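You operate a simulated robot arm through the tools that you are given. There is no shell and no other tool.

Carry out the task below with a simulated robot arm. There is one attempt and no reset: what you move stays moved.

JOB
Set the weigher to Step and send the low green and tall blue cartons into lane 01.
Fine: start it, feed the low carton first, each from the blue square; press Stop when both are in; the other cartons, dials and keys stay.

Only the result counts: the job must be done as asked and must still hold three seconds after the hand-in. Knocking over, shifting, dropping, spilling or breaking anything else fails it.

ROBOT AND FRAMES
A 7-joint arm with a two-finger parallel gripper, fixed in place. Base frame: the origin is on the floor under the middle of its stand, x ahead of it, y to its left, z up; the work surface is at about z = 0.84. Units: m, degrees, N and s.
It reaches about 1.479 m from its shoulder. Its first joint turns from -166.0 to 166.0 degrees. Payload 4.4 kg.
Tool frame: the origin (TCP) lies between the finger pads and is the grasp point; the fingertips stand 0.023 m ahead of it; z points along the fingers, y is the line along which they close. The gripper opens to 0.094 m. The fingers are 0.038 m wide and 0.01 m thick; the gripper's body (0.054 by 0.096 m) begins 0.039 m behind the TCP.
Orientation is that of the tool frame in the base frame, as [roll, pitch, yaw] about the fixed x, y, z axes, in that order (R = Rz(yaw) Ry(pitch) Rx(roll)). With the fingers straight down and closing along the base's y, the tool's x points along the base's -x, its y along +y and its z along -z.

CONTROLS
- The arm moves only by the tool play_rows. Its argument "motion" is a list of rows, each a list of 7 numbers: the finger opening in m, from 0 to 0.094, then the shift along the tool's x, y, z in m, then the turn, a rotation vector about the tool's x, y, z in degrees. In form: [[fingers, x, y, z, ax, ay, az], ...]. A call has 1 to 20 rows; each row is the pose to reach, as a shift and turn from the pose commanded when the call began, along the tool's axes at that moment. A row lasts 0.2 s, in which the tool goes at most 0.05 m and 8.6 degrees; a call with a longer step from one row to the next is refused whole, and so is a gripper value outside its range. Where a pose cannot be reached the arm comes as near as it can. A force on the tool above 40 N (or 10 N above the force at the start of the call, whichever is more), or a blocked arm, ends the call early, and 0.2 s more pass. The fingers move at their own pace (about 0.072 m/s each) and stop on an object; they squeeze with about 29 N. The grip force told is the motor's: it shows also when the fingers shut on nothing. Time passes only in rows, and 0.2 s behind the last, so rows that repeat a pose let the fingers close. It gives the time, the measured TCP pose, the force on the tool (base axes), the opening and the grip force at its end, in the units of the frame above (readings bear some noise), with the torque about the TCP (base axes, N m) and any sound that the robot's microphone picked up.
- Cameras (640 x 400 px; columns grow to the right, rows downward): "scene" is fixed at [0.2232, -0.5052, 1.5226]; the picture's right is [0.86, -0.51, 0.00], its down [-0.33, -0.56, -0.76] and it looks along [0.39, 0.65, -0.65] (base axes); focal length 314 px, centre (320, 200). "wrist" rides on the gripper at [0.086, 0.016, -0.074] in the tool frame; the picture's right is [-0.18, 0.98, 0.00], its down [-0.58, -0.11, -0.81] and it looks along [-0.79, -0.15, 0.59] (tool axes); focal length 243 px, centre (320, 200). There is no depth. A picture from a camera that has moved, and an enlarged one, comes with that camera's place and axes in the base frame and with its lens. The place of the scene camera against the robot may be out by one fixed shift of up to 0.018 m in any direction.
- capture(camera): a new picture of that camera. The clock stands still meanwhile.
- zoom(camera, box): a new picture of the part [left, top, right, bottom] of that camera's present view, enlarged. The clock stands still meanwhile.
- sign_off(): hands the job in; it is judged then, once.

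Places have to be worked out from the pictures, the camera data and where the tool is seen. Open the gripper and draw the arm clear of the work before you hand the job in, unless the task says otherwise.

The tools are called after "Emit:" as a command line: name --pt "numbers of a row" for each row, then --argument value for the rest, lists and objects as JSON in quotes. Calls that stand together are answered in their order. play_rows: Moves the arm, as the interface text tells. Its arguments: {"type":"object","properties":{"motion":{"type":"array","items":{"type":"array","items":{"type":"number"}}}},"required":["motion"]} The other tools are called the same way: capture (camera) takes a picture; zoom (camera, box) takes an enlarged picture of a part of a camera's view; sign_off () hands the job in.

At the start:

```text
t: 0.0
tool_pos: [0.7554, 0.3957, 1.1208]
tcp_rot: [180.0, 0.0, -179.9]
wrist_force: [0.7, -0.8, 0.2]
torque: [0.0, -0.01, 0.01]
opening: 0.0939
finger_force: 0.1
```

scene: 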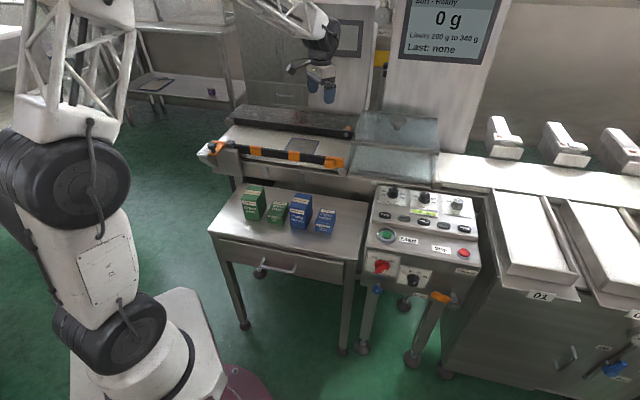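
wrist: 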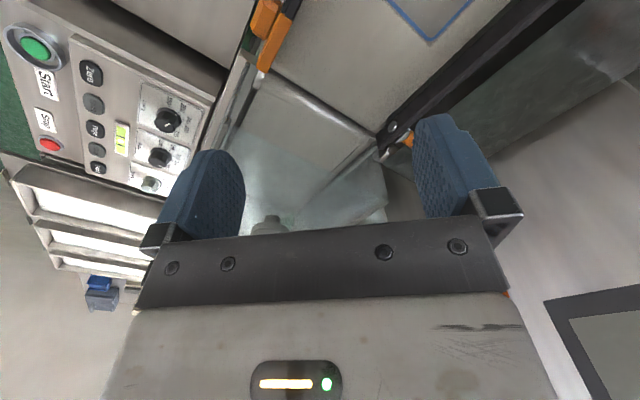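

I start by looking closely at the machine, the cartons and the panel with enlarged pictures.

Emit:
zoom --camera "scene" --box '[355, 175, 485, 300]'

Emit:
zoom --camera "scene" --box '[200, 100, 360, 250]'

Emit:
zoom --camera "scene" --box '[380, 0, 520, 80]'

Emit:
zoom --camera "scene" --box '[440, 100, 640, 310]'

Emit:
zoom --camera "wrist" --box '[0, 0, 240, 200]'

```text
3.20 times, centred on (420, 238) of scene
camera zoom: at [0.2232, -0.5052, 1.5226], right [0.86, -0.51, 0.0], down [-0.33, -0.56, -0.76], along [0.39, 0.65, -0.65], focal length 1005 px, centre (0, 80)
```

zoom: 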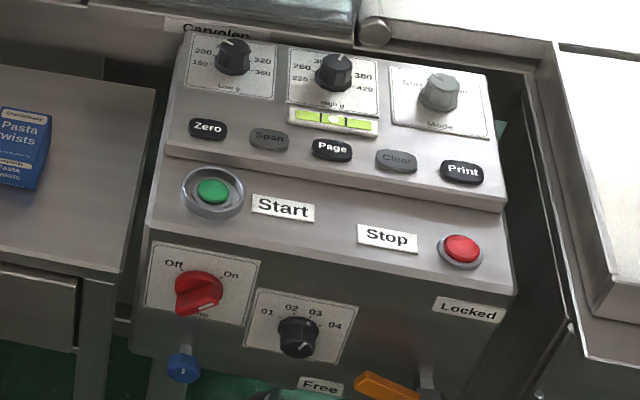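

```text
2.67 times, centred on (280, 175) of scene
camera zoom: at [0.2232, -0.5052, 1.5226], right [0.86, -0.51, 0.0], down [-0.33, -0.56, -0.76], along [0.39, 0.65, -0.65], focal length 838 px, centre (427, 267)
```

zoom: 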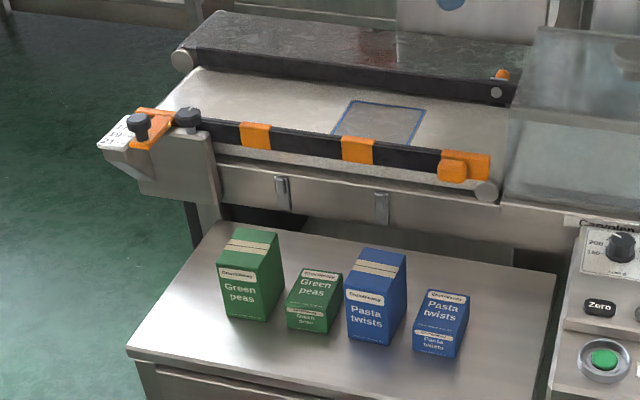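

```text
4.57 times, centred on (450, 40) of scene
camera zoom: at [0.2232, -0.5052, 1.5226], right [0.86, -0.51, 0.0], down [-0.33, -0.56, -0.76], along [0.39, 0.65, -0.65], focal length 1436 px, centre (-274, 931)
```

zoom: 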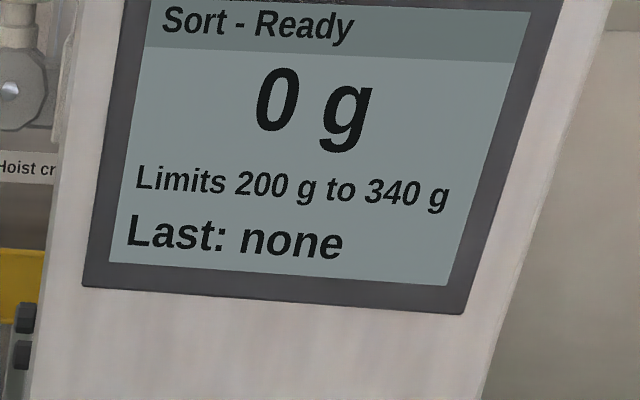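

```text
1.90 times, centred on (540, 205) of scene
camera zoom: at [0.2232, -0.5052, 1.5226], right [0.86, -0.51, 0.0], down [-0.33, -0.56, -0.76], along [0.39, 0.65, -0.65], focal length 598 px, centre (-99, 190)
```

zoom: 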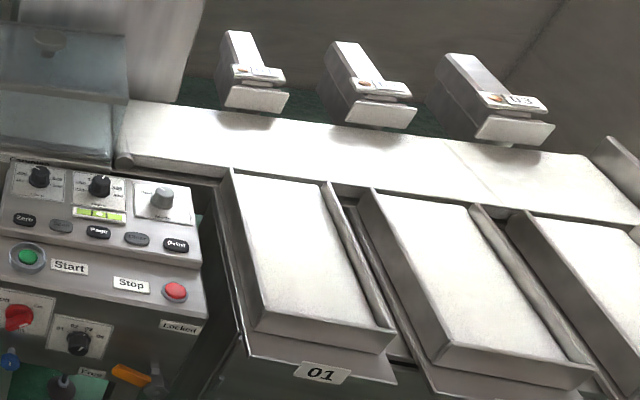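

```text
2.00 times, centred on (120, 100) of wrist
camera zoom: at [0.6688, 0.4125, 1.1962], right [0.18, 0.98, 0.0], down [0.58, -0.11, 0.81], along [0.79, -0.15, -0.59], focal length 485 px, centre (720, 400)
```

zoom: 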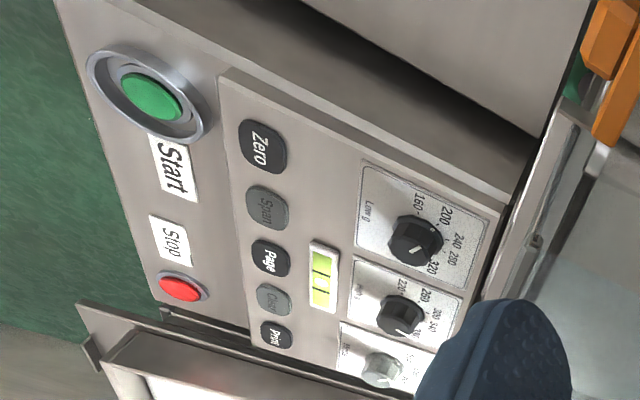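

The lane dial and the mode dial need closer reading; I enlarge them further.

Emit:
zoom --camera "scene" --box '[365, 245, 445, 310]'

Emit:
zoom --camera "scene" --box '[365, 180, 485, 240]'

Emit:
zoom --camera "scene" --box '[425, 185, 485, 225]'

Emit:
zoom --camera "scene" --box '[190, 130, 270, 180]'

Emit:
zoom --camera "wrist" --box '[110, 70, 220, 200]'

```text
6.15 times, centred on (405, 278) of scene
camera zoom: at [0.2232, -0.5052, 1.5226], right [0.86, -0.51, 0.0], down [-0.33, -0.56, -0.76], along [0.39, 0.65, -0.65], focal length 1933 px, centre (-203, -277)
```

zoom: 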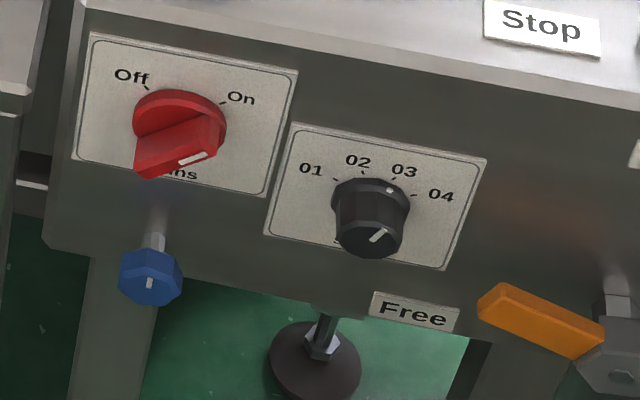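

```text
5.33 times, centred on (425, 210) of scene
camera zoom: at [0.2232, -0.5052, 1.5226], right [0.86, -0.51, 0.0], down [-0.33, -0.56, -0.76], along [0.39, 0.65, -0.65], focal length 1675 px, centre (-240, 147)
```

zoom: 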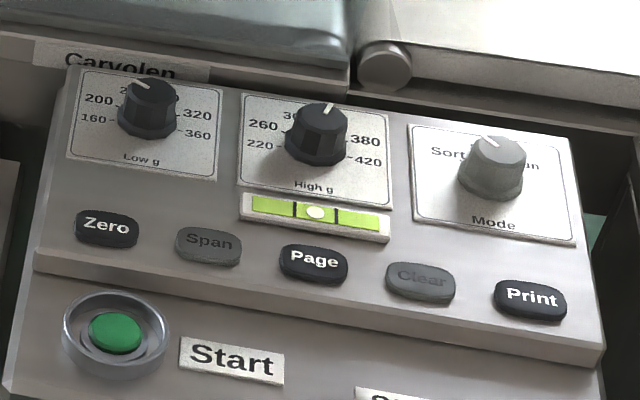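

```text
10.00 times, centred on (455, 205) of scene
camera zoom: at [0.2232, -0.5052, 1.5226], right [0.86, -0.51, 0.0], down [-0.33, -0.56, -0.76], along [0.39, 0.65, -0.65], focal length 3141 px, centre (-1030, 150)
```

zoom: 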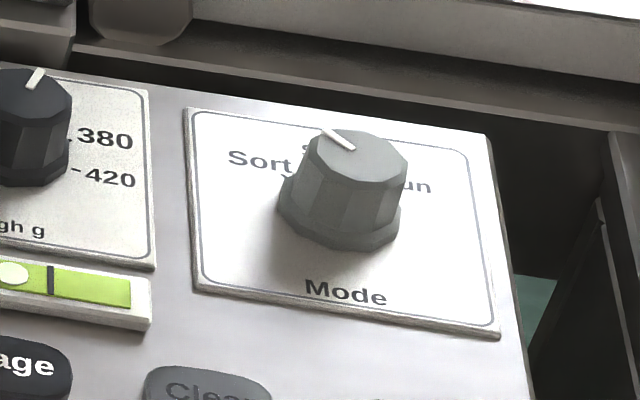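

```text
8.00 times, centred on (230, 155) of scene
camera zoom: at [0.2232, -0.5052, 1.5226], right [0.86, -0.51, 0.0], down [-0.33, -0.56, -0.76], along [0.39, 0.65, -0.65], focal length 2513 px, centre (1040, 560)
```

zoom: 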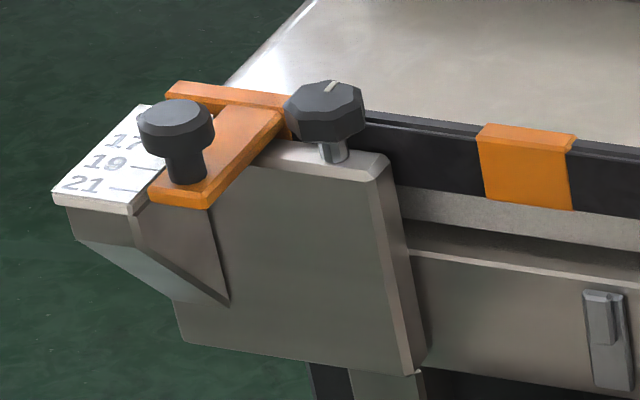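

```text
3.08 times, centred on (165, 135) of wrist
camera zoom: at [0.6688, 0.4125, 1.1962], right [0.18, 0.98, 0.0], down [0.58, -0.11, 0.81], along [0.79, -0.15, -0.59], focal length 746 px, centre (797, 400)
```

zoom: 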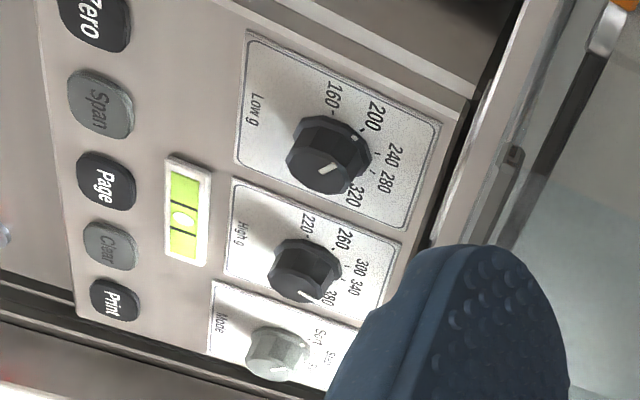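

The Mode dial stands at Sort, and the lower lane dial looks to be at 03. I look for more labels around the lanes, the pushers and the rest of the machine.

Emit:
zoom --camera "scene" --box '[480, 100, 640, 200]'

Emit:
zoom --camera "scene" --box '[500, 260, 640, 400]'

Emit:
zoom --camera "scene" --box '[390, 270, 420, 290]'

Emit:
zoom --camera "scene" --box '[360, 180, 400, 205]'

Emit:
zoom --camera "scene" --box '[220, 80, 460, 190]'

Emit:
zoom --camera "wrist" --box '[230, 0, 640, 200]'

```text
4.00 times, centred on (560, 150) of scene
camera zoom: at [0.2232, -0.5052, 1.5226], right [0.86, -0.51, 0.0], down [-0.33, -0.56, -0.76], along [0.39, 0.65, -0.65], focal length 1256 px, centre (-640, 400)
```

zoom: 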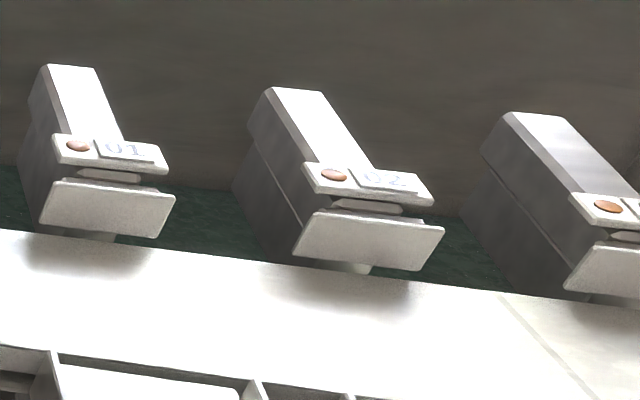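

```text
2.86 times, centred on (570, 330) of scene
camera zoom: at [0.2232, -0.5052, 1.5226], right [0.86, -0.51, 0.0], down [-0.33, -0.56, -0.76], along [0.39, 0.65, -0.65], focal length 897 px, centre (-394, -171)
```

zoom: 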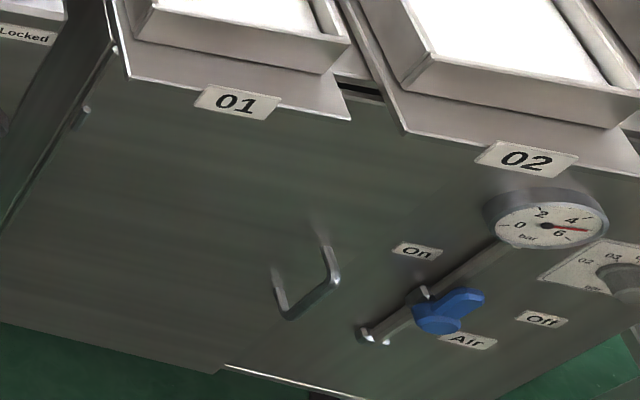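

```text
16.00 times, centred on (405, 280) of scene
camera zoom: at [0.2232, -0.5052, 1.5226], right [0.86, -0.51, 0.0], down [-0.33, -0.56, -0.76], along [0.39, 0.65, -0.65], focal length 5025 px, centre (-1040, -1080)
```

zoom: 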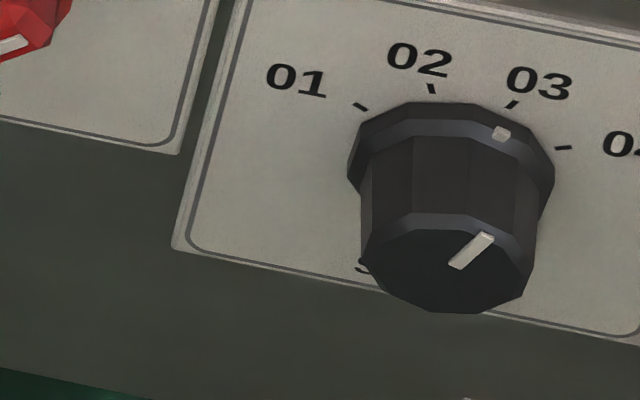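

```text
16.00 times, centred on (380, 192) of scene
camera zoom: at [0.2232, -0.5052, 1.5226], right [0.86, -0.51, 0.0], down [-0.33, -0.56, -0.76], along [0.39, 0.65, -0.65], focal length 5025 px, centre (-640, 320)
```

zoom: 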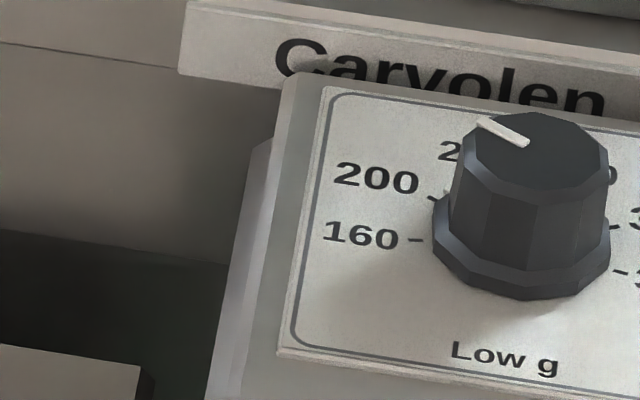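

```text
2.67 times, centred on (340, 135) of scene
camera zoom: at [0.2232, -0.5052, 1.5226], right [0.86, -0.51, 0.0], down [-0.33, -0.56, -0.76], along [0.39, 0.65, -0.65], focal length 838 px, centre (267, 373)
```

zoom: 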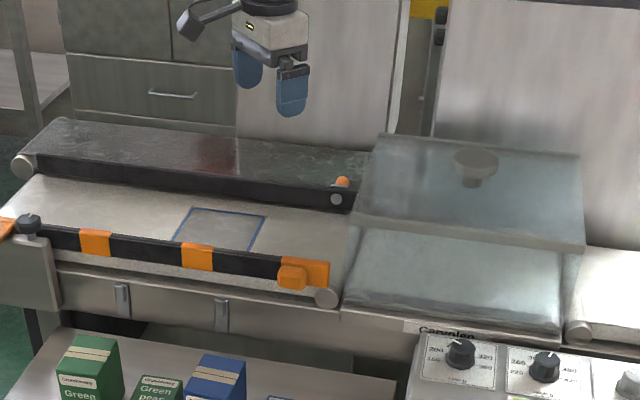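

```text
1.56 times, centred on (435, 100) of wrist
camera zoom: at [0.6688, 0.4125, 1.1962], right [0.18, 0.98, 0.0], down [0.58, -0.11, 0.81], along [0.79, -0.15, -0.59], focal length 379 px, centre (140, 356)
```

zoom: 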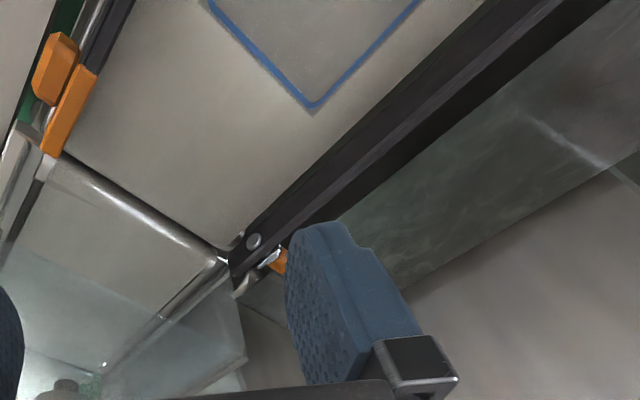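

Another lane dial shows beyond the right edge, near the air valve; I zoom there to read its caption.

Emit:
zoom --camera "scene" --box '[620, 290, 640, 390]'

Emit:
zoom --camera "scene" --box '[630, 100, 640, 300]'

Emit:
zoom --camera "scene" --box '[230, 170, 350, 245]'

```text
4.00 times, centred on (630, 340) of scene
camera zoom: at [0.2232, -0.5052, 1.5226], right [0.86, -0.51, 0.0], down [-0.33, -0.56, -0.76], along [0.39, 0.65, -0.65], focal length 1256 px, centre (-920, -360)
```

zoom: 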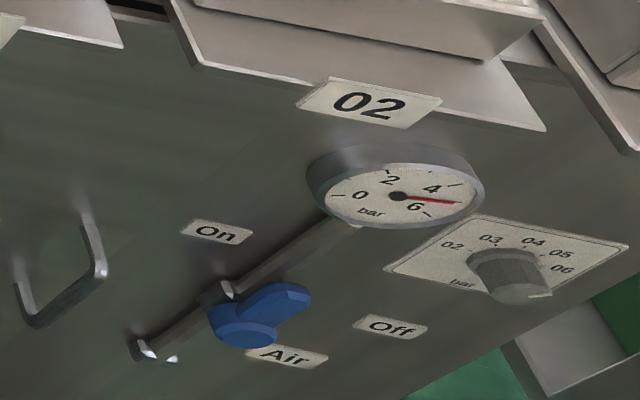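

```text
2.00 times, centred on (635, 200) of scene
camera zoom: at [0.2232, -0.5052, 1.5226], right [0.86, -0.51, 0.0], down [-0.33, -0.56, -0.76], along [0.39, 0.65, -0.65], focal length 628 px, centre (-310, 200)
```

zoom: 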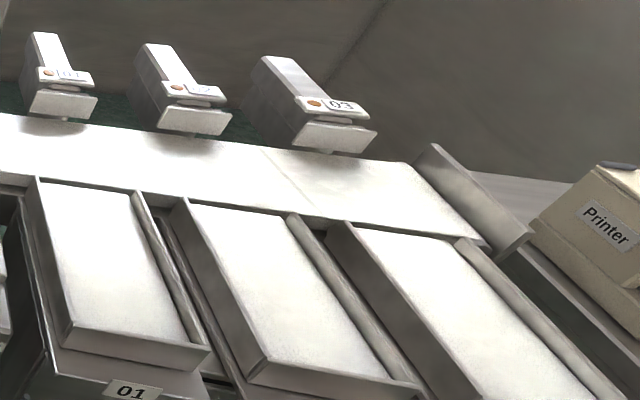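

```text
5.33 times, centred on (290, 208) of scene
camera zoom: at [0.2232, -0.5052, 1.5226], right [0.86, -0.51, 0.0], down [-0.33, -0.56, -0.76], along [0.39, 0.65, -0.65], focal length 1675 px, centre (480, 160)
```

zoom: 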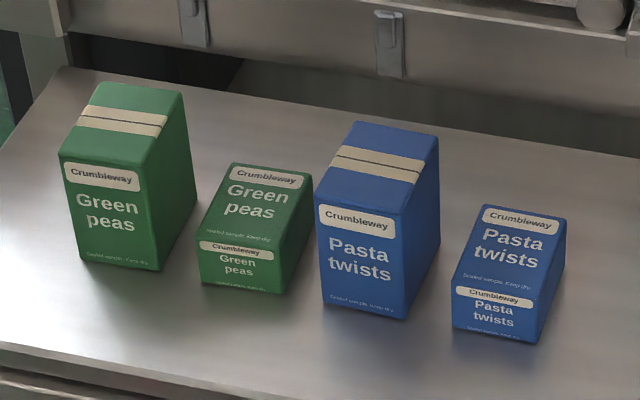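

The bar dial isn't relevant; the panel's lane dial has a hidden caption. I move the arm round to the operator side of the panel with the wrist camera turned toward it, staying high.

Emit:
play_rows --pt "0.094 0.0108 -0.042 0 0 0 -3.1" --pt "0.094 0.0217 -0.084 0 0 0 -6.2" --pt "0.094 0.0325 -0.126 0 0 0 -9.3" --pt "0.094 0.0433 -0.168 0 0 0 -12.4" --pt "0.094 0.0542 -0.21 0 0 0 -15.5" --pt "0.094 0.065 -0.252 0 0 0 -18.6" --pt "0.094 0.0758 -0.294 0 0 0 -21.7" --pt "0.094 0.0867 -0.336 0 0 0 -24.8" --pt "0.094 0.0975 -0.378 0 0 0 -27.9" --pt "0.094 0.1083 -0.42 0 0 0 -31" --pt "0.094 0.1192 -0.462 0 0 0 -34.1" --pt "0.094 0.13 -0.504 0.015 0 0 -37.2" --pt "0.094 0.1408 -0.546 0.03 0 0 -40.3" --pt "0.094 0.1517 -0.588 0.045 0 0 -43.4" --pt "0.094 0.1625 -0.63 0.06 0 0 -46.5" --pt "0.094 0.1733 -0.672 0.08 0 0 -49.6" --pt "0.094 0.1842 -0.714 0.1 0 0 -52.7" --pt "0.094 0.195 -0.756 0.12 0 0 -55.7"

Emit:
capture --camera "wrist"

Emit:
capture --camera "scene"

```text
t: 3.8
tool_pos: [0.5605, -0.3607, 1.0013]
tcp_rot: [-179.9, 0.0, -124.2]
wrist_force: [-0.1, -0.4, 0.7]
torque: [0.02, 0.04, 0.02]
opening: 0.094
finger_force: 0.1
```

```text
taken
camera wrist: at [0.4984, -0.4222, 1.0769], right [-0.71, 0.7, 0.0], down [0.42, 0.42, 0.81], along [0.57, 0.57, -0.59], focal length 243 px, centre (320, 200)
```

wrist: 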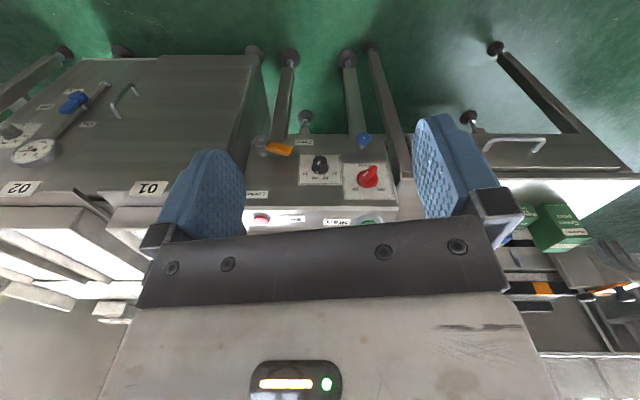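

```text
taken
```

scene: 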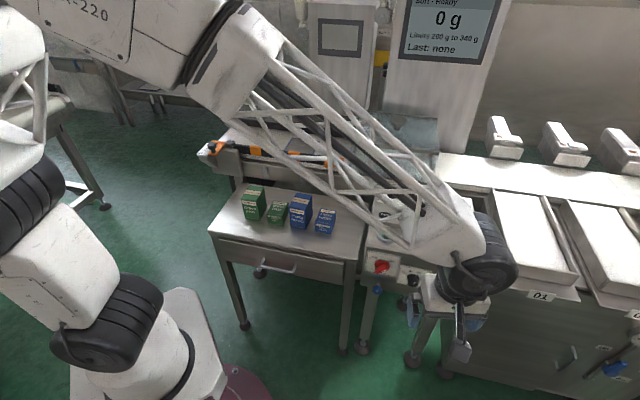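

The wrist view now faces the panel front. I enlarge the dial and its surroundings.

Emit:
zoom --camera "wrist" --box '[240, 130, 420, 235]'

Emit:
zoom --camera "wrist" --box '[290, 145, 350, 195]'

Emit:
zoom --camera "wrist" --box '[490, 170, 640, 300]'

Emit:
zoom --camera "wrist" --box '[0, 60, 180, 200]'

```text
3.56 times, centred on (330, 182) of wrist
camera zoom: at [0.4984, -0.4222, 1.0769], right [-0.71, 0.7, 0.0], down [0.42, 0.42, 0.81], along [0.57, 0.57, -0.59], focal length 863 px, centre (284, 262)
```

zoom: 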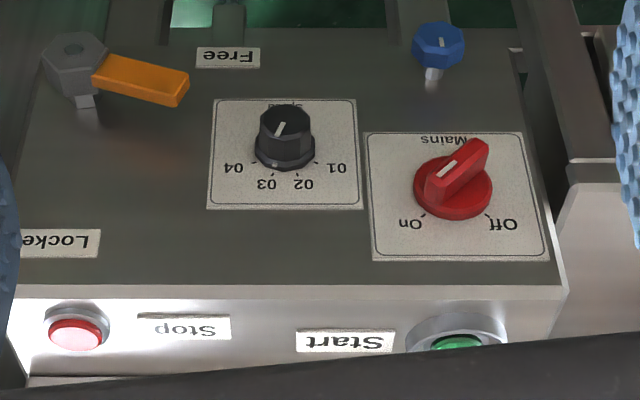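

```text
8.00 times, centred on (320, 170) of wrist
camera zoom: at [0.4984, -0.4222, 1.0769], right [-0.71, 0.7, 0.0], down [0.42, 0.42, 0.81], along [0.57, 0.57, -0.59], focal length 1941 px, centre (320, 440)
```

zoom: 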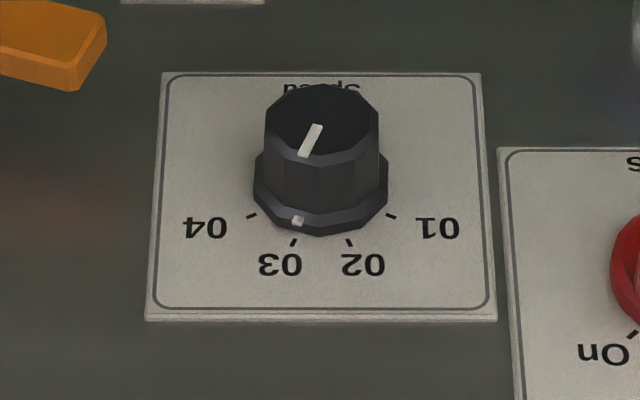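

```text
3.08 times, centred on (565, 235) of wrist
camera zoom: at [0.4984, -0.4222, 1.0769], right [-0.71, 0.7, 0.0], down [0.42, 0.42, 0.81], along [0.57, 0.57, -0.59], focal length 746 px, centre (-434, 92)
```

zoom: 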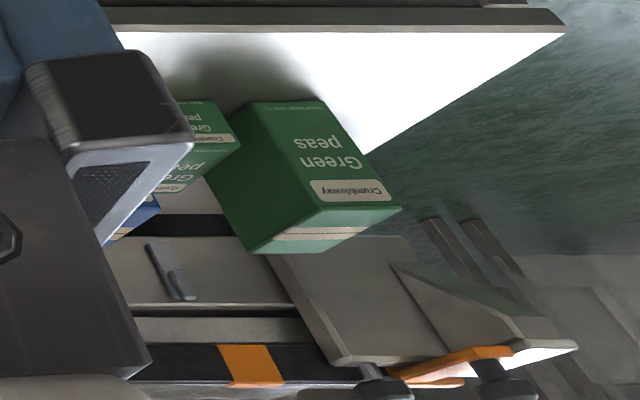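

```text
2.86 times, centred on (90, 130) of wrist
camera zoom: at [0.4984, -0.4222, 1.0769], right [-0.71, 0.7, 0.0], down [0.42, 0.42, 0.81], along [0.57, 0.57, -0.59], focal length 693 px, centre (977, 400)
```

zoom: 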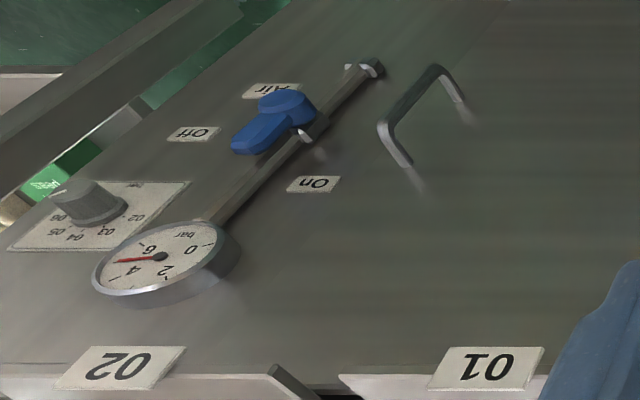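

The lower dial's caption is "Speed", so it stays as is; only the Mode dial (near (1.03, -0.06, 0.83)) has to turn. I bring the wrist camera closer over the panel, well above it, for a near view of the Mode dial.

Emit:
play_rows --pt "0.094 -0.0409 -0.0173 0.005 0 0 1.2" --pt "0.094 -0.0817 -0.0346 0.01 0 0 2.4" --pt "0.094 -0.1226 -0.052 0.015 0 0 3.5" --pt "0.094 -0.1635 -0.0693 0.02 0 0 4.7" --pt "0.094 -0.2044 -0.0866 0.025 0 0 5.9" --pt "0.094 -0.2452 -0.1039 0.03 0 0 7.1" --pt "0.094 -0.2861 -0.1212 0.035 0 0 8.3" --pt "0.094 -0.327 -0.1386 0.04 0 0 9.4" --pt "0.094 -0.3678 -0.1559 0.045 0 0 10.6" --pt "0.094 -0.4087 -0.1732 0.05 0 0 11.8"

Emit:
capture --camera "wrist"

Emit:
capture --camera "scene"

Emit:
zoom --camera "wrist" --box '[230, 60, 420, 240]'

```text
t: 6.0
tool_pos: [0.9358, -0.1193, 0.9512]
tcp_rot: [180.0, 0.0, -136.1]
wrist_force: [0.6, 0.3, 0.0]
torque: [0.0, 0.04, 0.01]
opening: 0.094
finger_force: 0.1
```

```text
taken
camera wrist: at [0.8612, -0.168, 1.0271], right [-0.55, 0.84, 0.0], down [0.49, 0.32, 0.81], along [0.67, 0.44, -0.59], focal length 243 px, centre (320, 200)
```

wrist: 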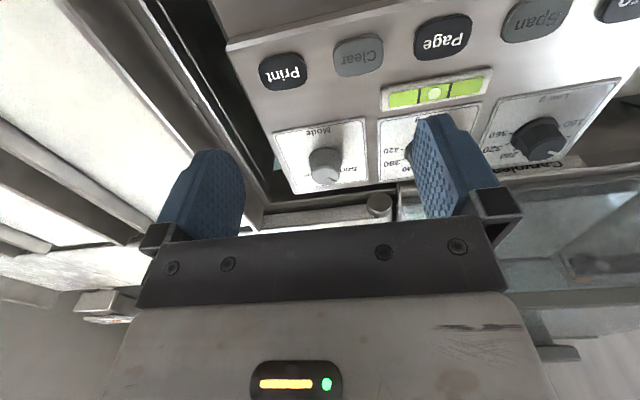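

```text
taken
```

scene: 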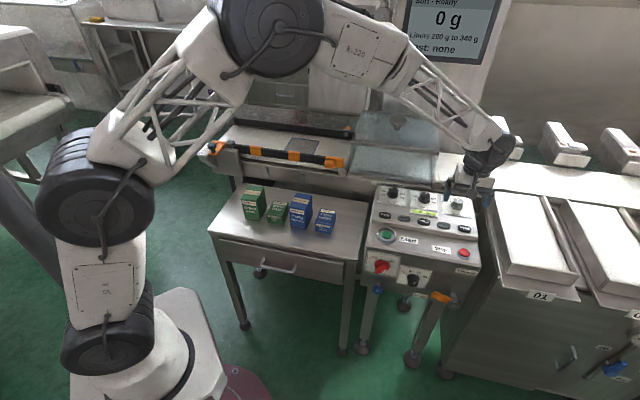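

```text
2.22 times, centred on (325, 150) of wrist
camera zoom: at [0.8612, -0.168, 1.0271], right [-0.55, 0.84, 0.0], down [0.49, 0.32, 0.81], along [0.67, 0.44, -0.59], focal length 539 px, centre (309, 311)
```

zoom: 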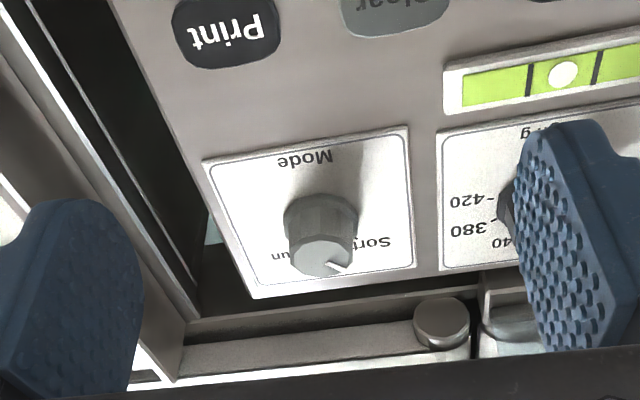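

View C is good but I want a second, laterally different near view of the Mode dial to fix its position and tilt. I swing the tool about 40 degrees at the same height.

Emit:
play_rows --pt "0.094 -0.0068 0.0146 0 0 0 8.0" --pt "0.094 -0.0136 0.0291 0 0 0 16.0" --pt "0.094 -0.0204 0.0437 0 0 0 24.0" --pt "0.094 -0.0272 0.0582 0 0 0 32.0" --pt "0.094 -0.034 0.0728 0 0 0 39.9"

Emit:
capture --camera "wrist"

Emit:
zoom --camera "wrist" --box '[230, 60, 420, 240]'

Emit:
zoom --camera "wrist" --box '[280, 130, 360, 200]'

```text
t: 7.2
tool_pos: [0.9101, -0.0435, 0.9502]
tcp_rot: [-180.0, -0.1, -176.1]
wrist_force: [-1.2, 0.2, -0.4]
torque: [0.0, -0.02, -0.01]
opening: 0.0941
finger_force: 0.1
```

```text
taken
camera wrist: at [0.8207, -0.0334, 1.0256], right [0.12, 0.99, 0.0], down [0.59, -0.07, 0.81], along [0.8, -0.09, -0.59], focal length 243 px, centre (320, 200)
```

wrist: 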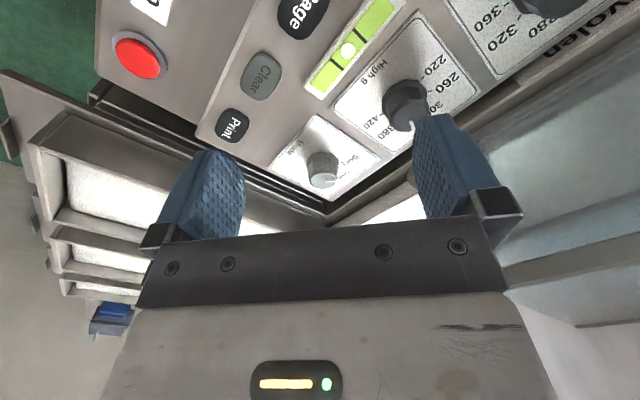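

```text
2.22 times, centred on (325, 150) of wrist
camera zoom: at [0.8207, -0.0334, 1.0256], right [0.12, 0.99, 0.0], down [0.59, -0.07, 0.81], along [0.8, -0.09, -0.59], focal length 539 px, centre (309, 311)
```

zoom: 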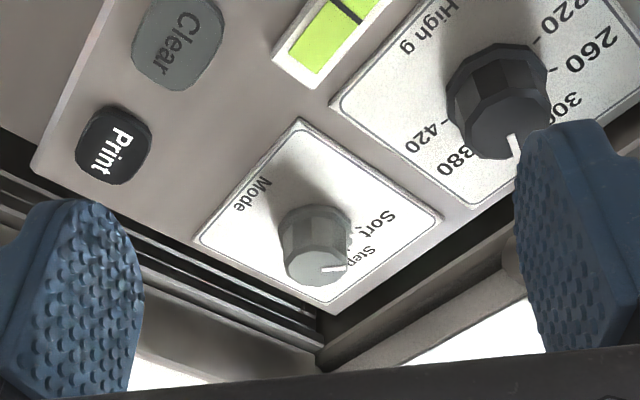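

```text
5.71 times, centred on (320, 165) of wrist
camera zoom: at [0.8207, -0.0334, 1.0256], right [0.12, 0.99, 0.0], down [0.59, -0.07, 0.81], along [0.8, -0.09, -0.59], focal length 1386 px, centre (320, 400)
```

zoom: 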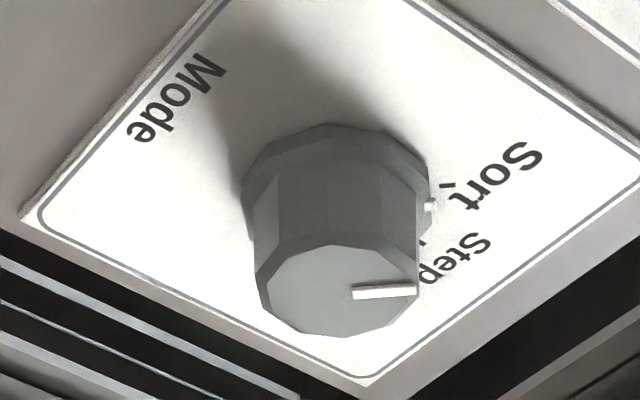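

Triangulating views C and D puts the Mode knob's cap centre at about (1.024, -0.054, 0.850) with a nearly vertical axis; Sort lies ~43 degrees counter-clockwise of Step. I position the gripper above the knob, pre-turned, and check before descending.

Emit:
play_rows --pt "0.066 -0.0141 -0.0023 0.0025 0 0 -7.64" --pt "0.066 -0.0281 -0.0046 0.005 0 0 -15.28" --pt "0.066 -0.0422 -0.0068 0.0075 0 0 -22.9" --pt "0.066 -0.0562 -0.0091 0.01 0 0 -30.5" --pt "0.066 -0.0703 -0.0114 0.0125 0 0 -38.2" --pt "0.066 -0.0843 -0.0137 0.015 0 0 -45.8" --pt "0.066 -0.0984 -0.0159 0.0175 0 0 -53.5" --pt "0.066 -0.1124 -0.0182 0.02 0 0 -61.1"

Emit:
capture --camera "wrist"

Emit:
zoom --camera "scene" --box '[400, 140, 520, 240]'

```text
t: 9.0
tool_pos: [1.0216, -0.0541, 0.9314]
tcp_rot: [180.0, 0.0, -114.7]
wrist_force: [0.8, 0.2, 0.0]
torque: [0.03, -0.02, 0.02]
opening: 0.066
finger_force: 0.0
```

```text
taken
camera wrist: at [0.9707, -0.1257, 1.007], right [-0.82, 0.58, 0.0], down [0.34, 0.48, 0.81], along [0.47, 0.66, -0.59], focal length 243 px, centre (320, 200)
```

wrist: 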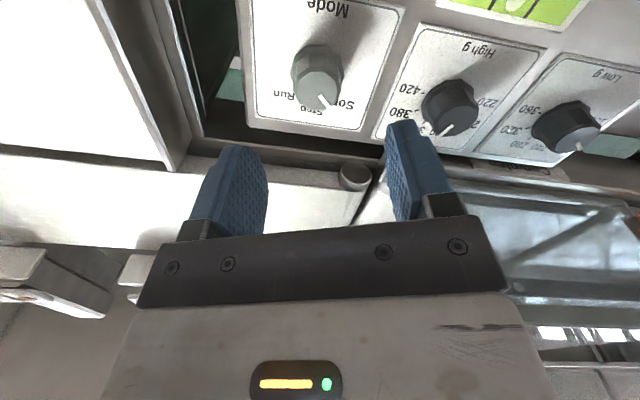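

```text
4.00 times, centred on (460, 190) of scene
camera zoom: at [0.2232, -0.5052, 1.5226], right [0.86, -0.51, 0.0], down [-0.33, -0.56, -0.76], along [0.39, 0.65, -0.65], focal length 1256 px, centre (-240, 240)
```

zoom: 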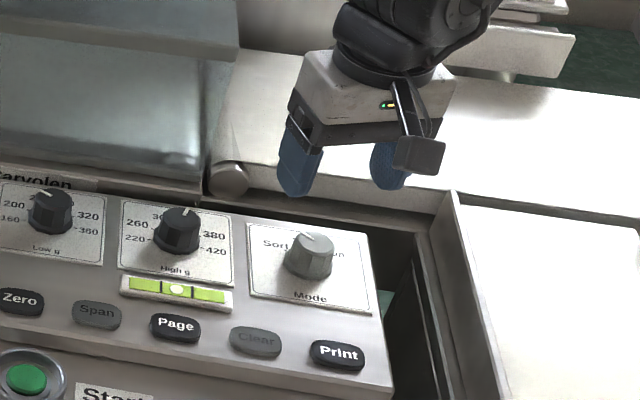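

The knob sits right under the TCP (within ~2 mm). I descend to TCP z ≈ 0.856 (fingertips ~9 mm above the plate) and close on the cap.

Emit:
play_rows --pt "0.066 0 0 0.02 0 0 0" --pt "0.066 0 0 0.04 0 0 0" --pt "0.066 0 0 0.06 0 0 0" --pt "0.066 0 0 0.075 0 0 0" --pt "0.04 0 0 0.075 0 0 0" --pt "0.02 0 0 0.075 0 0 0" --pt "0.02 0 0 0.075 0 0 0"

Emit:
zoom --camera "scene" --box '[400, 140, 520, 240]'

Emit:
capture --camera "wrist"

```text
t: 10.4
tool_pos: [1.0246, -0.0554, 0.8569]
tcp_rot: [-179.7, 0.1, -115.0]
wrist_force: [34.5, -8.8, -15.1]
torque: [0.02, -0.16, -0.03]
opening: 0.0395
finger_force: 21.9
stopped in row 6: the force on the tool passed its limit at 50 N (the readings are from after the stop); the commanded pose is now the measured one
```

```text
4.00 times, centred on (460, 190) of scene
camera zoom: at [0.2232, -0.5052, 1.5226], right [0.86, -0.51, 0.0], down [-0.33, -0.56, -0.76], along [0.39, 0.65, -0.65], focal length 1256 px, centre (-240, 240)
```

zoom: 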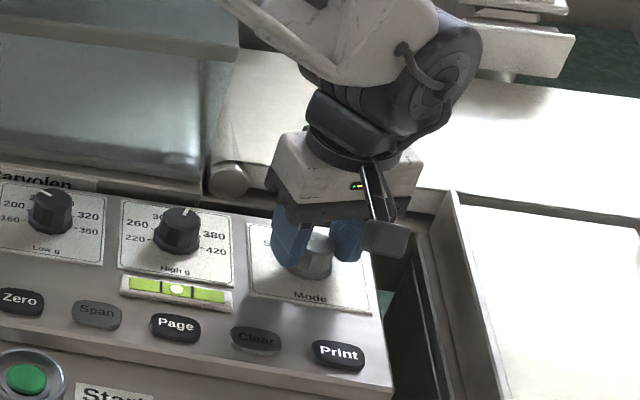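

```text
taken
camera wrist: at [0.9722, -0.1261, 0.931], right [-0.81, 0.58, 0.0], down [0.34, 0.48, 0.81], along [0.47, 0.66, -0.59], focal length 243 px, centre (320, 200)
```

wrist: 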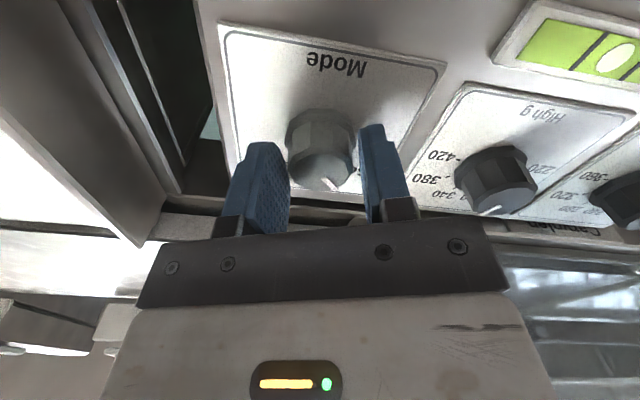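

One finger touched the knob first (the knob is ~4 mm toward tool +y from the TCP). I open slightly, then look closely to center it.

Emit:
play_rows --pt "0.056 0 0 0 0 0 0" --pt "0.056 0 0 0 0 0 0"

Emit:
zoom --camera "wrist" --box '[230, 80, 410, 240]'

Emit:
zoom --camera "scene" --box '[440, 180, 480, 215]'

```text
t: 11.0
tool_pos: [1.0217, -0.0537, 0.8556]
tcp_rot: [-179.8, 0.0, -115.0]
wrist_force: [1.1, 0.7, -0.3]
torque: [0.02, 0.0, -0.02]
opening: 0.0559
finger_force: 0.0
```

```text
2.50 times, centred on (320, 160) of wrist
camera zoom: at [0.9713, -0.1255, 0.9315], right [-0.81, 0.58, 0.0], down [0.34, 0.48, 0.81], along [0.47, 0.66, -0.59], focal length 606 px, centre (320, 300)
```

zoom: 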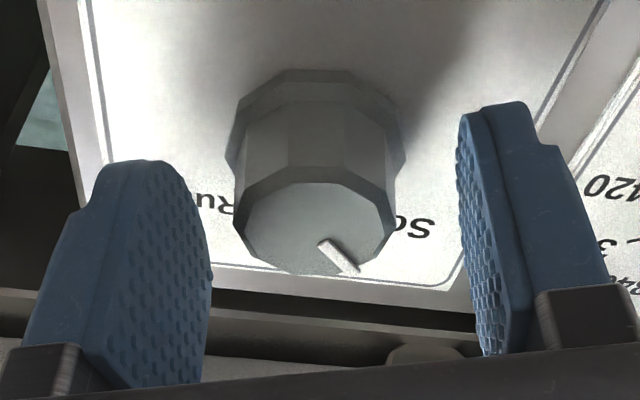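

```text
11.43 times, centred on (460, 198) of scene
camera zoom: at [0.2232, -0.5052, 1.5226], right [0.86, -0.51, 0.0], down [-0.33, -0.56, -0.76], along [0.39, 0.65, -0.65], focal length 3590 px, centre (-1280, 229)
```

zoom: 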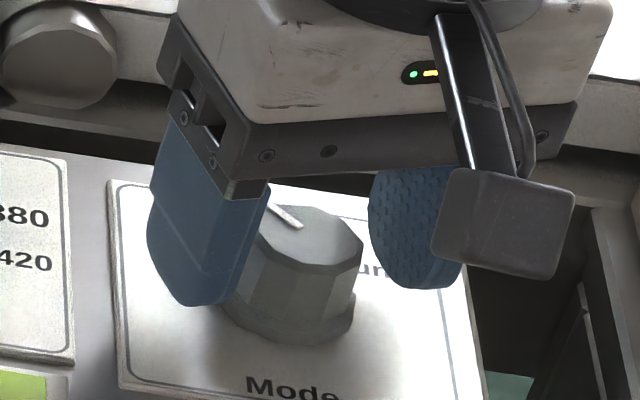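

The images show the knob ~1 mm toward tool −y and ~3 mm toward tool +x, and the fingertips had caught the wider skirt (~38 mm). I raise 5 mm, recentre and close on the body of the knob.

Emit:
play_rows --pt "0.056 0.0015 -0.0006 -0.005 0 0 0" --pt "0.056 0.003 -0.0013 -0.005 0 0 0" --pt "0.045 0.003 -0.0013 -0.005 0 0 0" --pt "0.038 0.003 -0.0013 -0.005 0 0 0" --pt "0.034 0.003 -0.0013 -0.005 0 0 0" --pt "0.025 0.003 -0.0013 -0.005 0 0 0" --pt "0.025 0.003 -0.0013 -0.005 0 0 0"

Emit:
zoom --camera "wrist" --box '[230, 80, 410, 240]'

```text
t: 12.6
tool_pos: [1.0226, -0.057, 0.8617]
tcp_rot: [-179.8, 0.1, -114.9]
wrist_force: [-6.3, 0.1, 2.0]
torque: [0.01, 0.22, 0.03]
opening: 0.0397
finger_force: 44.8
```

```text
2.50 times, centred on (320, 160) of wrist
camera zoom: at [0.9711, -0.1287, 0.9367], right [-0.81, 0.58, 0.0], down [0.34, 0.48, 0.81], along [0.47, 0.66, -0.59], focal length 606 px, centre (320, 300)
```

zoom: 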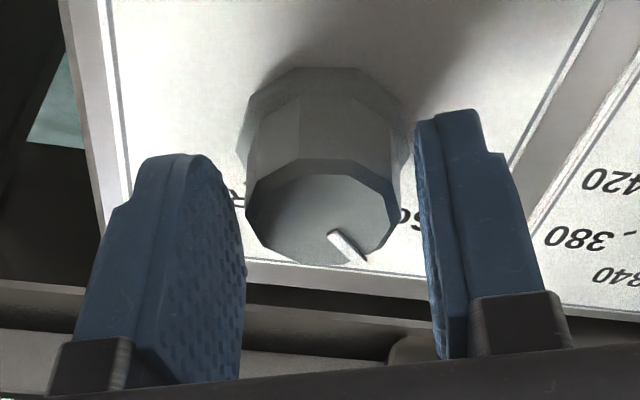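

Both fingers now hold the knob evenly (opening 39.7 mm, 45 N motor force, little side force). I turn it clockwise ~43 degrees toward Step and hold.

Emit:
play_rows --pt "0.025 0 0 0 0 0 5.4" --pt "0.025 0 0 0 0 0 10.8" --pt "0.025 0 0 0 0 0 16.2" --pt "0.025 0 0 0 0 0 21.6" --pt "0.025 0 0 0 0 0 27.0" --pt "0.025 0 0 0 0 0 32.4" --pt "0.025 0 0 0 0 0 37.8" --pt "0.025 0 0 0 0 0 43.0" --pt "0.025 0 0 0 0 0 43.0"

Emit:
zoom --camera "wrist" --box '[230, 80, 410, 240]'

Emit:
capture --camera "scene"

Emit:
zoom --camera "scene" --box '[380, 0, 520, 80]'

```text
t: 13.3
tool_pos: [1.0213, -0.0568, 0.8624]
tcp_rot: [-179.9, 0.0, -128.8]
wrist_force: [-11.3, 2.3, 4.3]
torque: [0.1, 0.18, 0.03]
opening: 0.0395
finger_force: 45.0
stopped in row 3: the force on the tool passed its limit at 43 N (the readings are from after the stop); the commanded pose is now the measured one
```

```text
2.50 times, centred on (320, 160) of wrist
camera zoom: at [0.9547, -0.1138, 0.9368], right [-0.65, 0.76, 0.0], down [0.45, 0.38, 0.81], along [0.61, 0.52, -0.59], focal length 606 px, centre (320, 300)
```

zoom: 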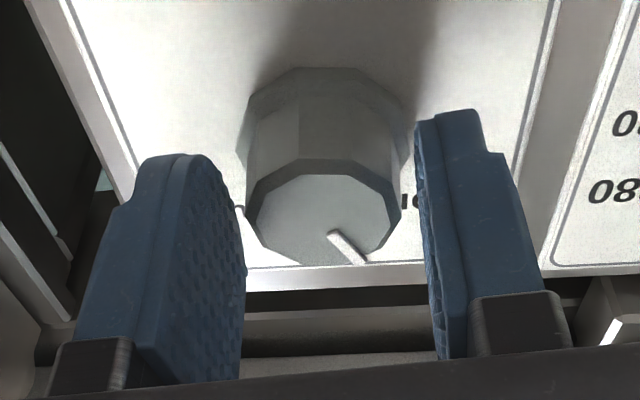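

```text
taken
```

scene: 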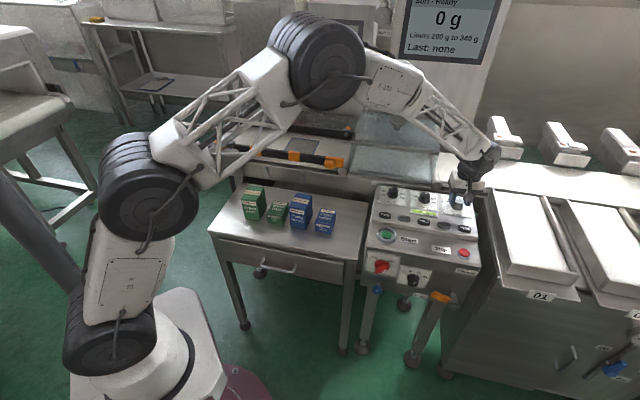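

```text
4.57 times, centred on (450, 40) of scene
camera zoom: at [0.2232, -0.5052, 1.5226], right [0.86, -0.51, 0.0], down [-0.33, -0.56, -0.76], along [0.39, 0.65, -0.65], focal length 1436 px, centre (-274, 931)
```

zoom: 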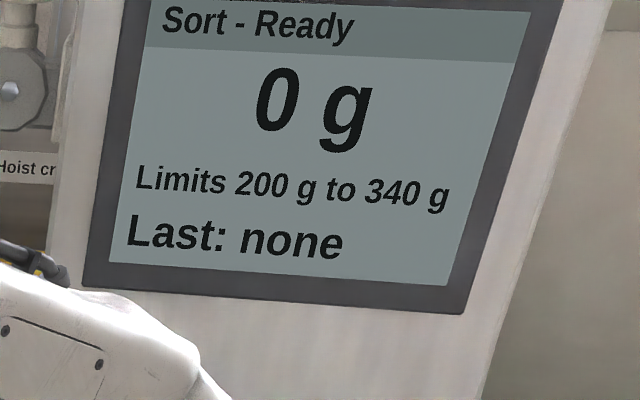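

The knob followed the gripper by ~14 degrees, then the force limit was passed. I continue the turn more slowly.

Emit:
play_rows --pt "0.025 0 0 0 0 0 2.0" --pt "0.025 0 0 0 0 0 4.0" --pt "0.025 0 0 0 0 0 6.0" --pt "0.025 0 0 0 0 0 8.0" --pt "0.025 0 0 0 0 0 10.0" --pt "0.025 0 0 0 0 0 12.0" --pt "0.025 0 0 0 0 0 14.0" --pt "0.025 0 0 0 0 0 16.0" --pt "0.025 0 0 0 0 0 18.0" --pt "0.025 0 0 0 0 0 20.0"

Emit:
zoom --camera "wrist" --box '[230, 80, 410, 240]'

Emit:
zoom --camera "scene" --box '[380, 0, 520, 80]'

```text
t: 14.4
tool_pos: [1.0219, -0.0559, 0.8604]
tcp_rot: [179.9, 0.0, -137.0]
wrist_force: [-11.6, 2.6, 5.1]
torque: [0.07, 0.13, 0.02]
opening: 0.0396
finger_force: 45.3
stopped in row 5: the force on the tool passed its limit at 41 N (the readings are from after the stop); the commanded pose is now the measured one
```

```text
2.50 times, centred on (320, 160) of wrist
camera zoom: at [0.9471, -0.1035, 0.9368], right [-0.54, 0.84, 0.0], down [0.5, 0.32, 0.81], along [0.68, 0.43, -0.59], focal length 606 px, centre (320, 300)
```

zoom: 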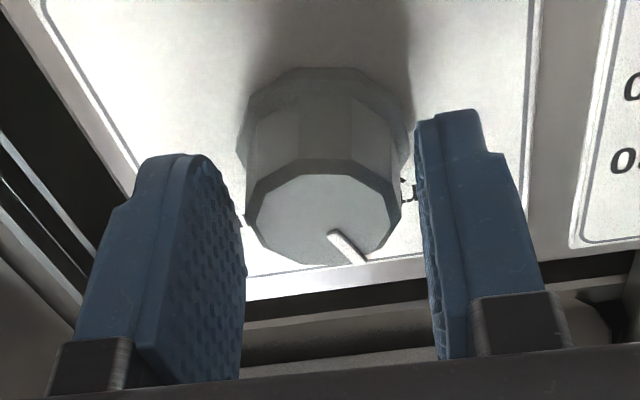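

```text
4.57 times, centred on (450, 40) of scene
camera zoom: at [0.2232, -0.5052, 1.5226], right [0.86, -0.51, 0.0], down [-0.33, -0.56, -0.76], along [0.39, 0.65, -0.65], focal length 1436 px, centre (-274, 931)
```

zoom: 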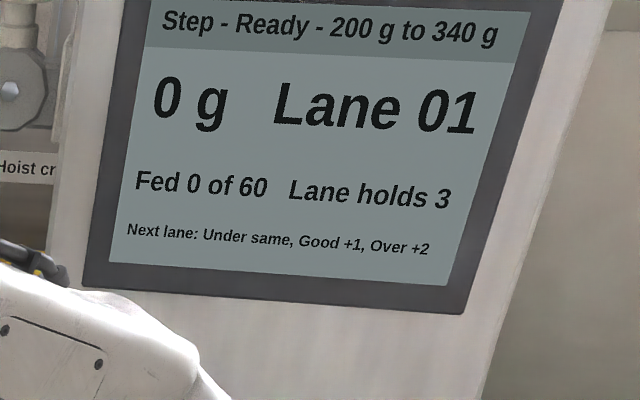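

The display now reads Step, lane 01, with "Next lane: Under same, Good +1, Over +2" – so a light (Under) low carton first keeps lane 01. I finish turning the knob to the Step mark (about 21 degrees more).

Emit:
play_rows --pt "0.025 0 0 0 0 0 2.0" --pt "0.025 0 0 0 0 0 4.0" --pt "0.025 0 0 0 0 0 6.0" --pt "0.025 0 0 0 0 0 8.0" --pt "0.025 0 0 0 0 0 10.0" --pt "0.025 0 0 0 0 0 12.0" --pt "0.025 0 0 0 0 0 14.0" --pt "0.025 0 0 0 0 0 16.0" --pt "0.025 0 0 0 0 0 18.0" --pt "0.025 0 0 0 0 0 20.0" --pt "0.025 0 0 0 0 0 21.0"

Emit:
zoom --camera "wrist" --box '[230, 80, 410, 240]'

Emit:
zoom --camera "scene" --box '[380, 0, 520, 80]'

```text
t: 15.5
tool_pos: [1.0228, -0.0562, 0.861]
tcp_rot: [-180.0, 0.0, -145.2]
wrist_force: [-12.4, 3.1, 3.8]
torque: [0.04, 0.15, 0.03]
opening: 0.0395
finger_force: 45.1
stopped in row 5: the force on the tool passed its limit at 41 N (the readings are from after the stop); the commanded pose is now the measured one
```

```text
2.50 times, centred on (320, 160) of wrist
camera zoom: at [0.9408, -0.0919, 0.9368], right [-0.41, 0.91, 0.0], down [0.54, 0.24, 0.81], along [0.74, 0.33, -0.59], focal length 606 px, centre (320, 300)
```

zoom: 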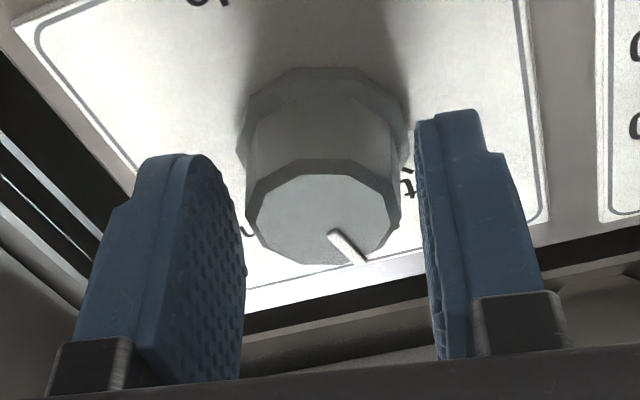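

```text
4.57 times, centred on (450, 40) of scene
camera zoom: at [0.2232, -0.5052, 1.5226], right [0.86, -0.51, 0.0], down [-0.33, -0.56, -0.76], along [0.39, 0.65, -0.65], focal length 1436 px, centre (-274, 931)
```

zoom: 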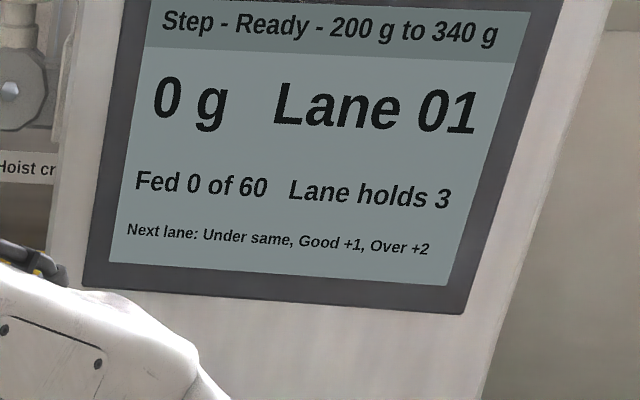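

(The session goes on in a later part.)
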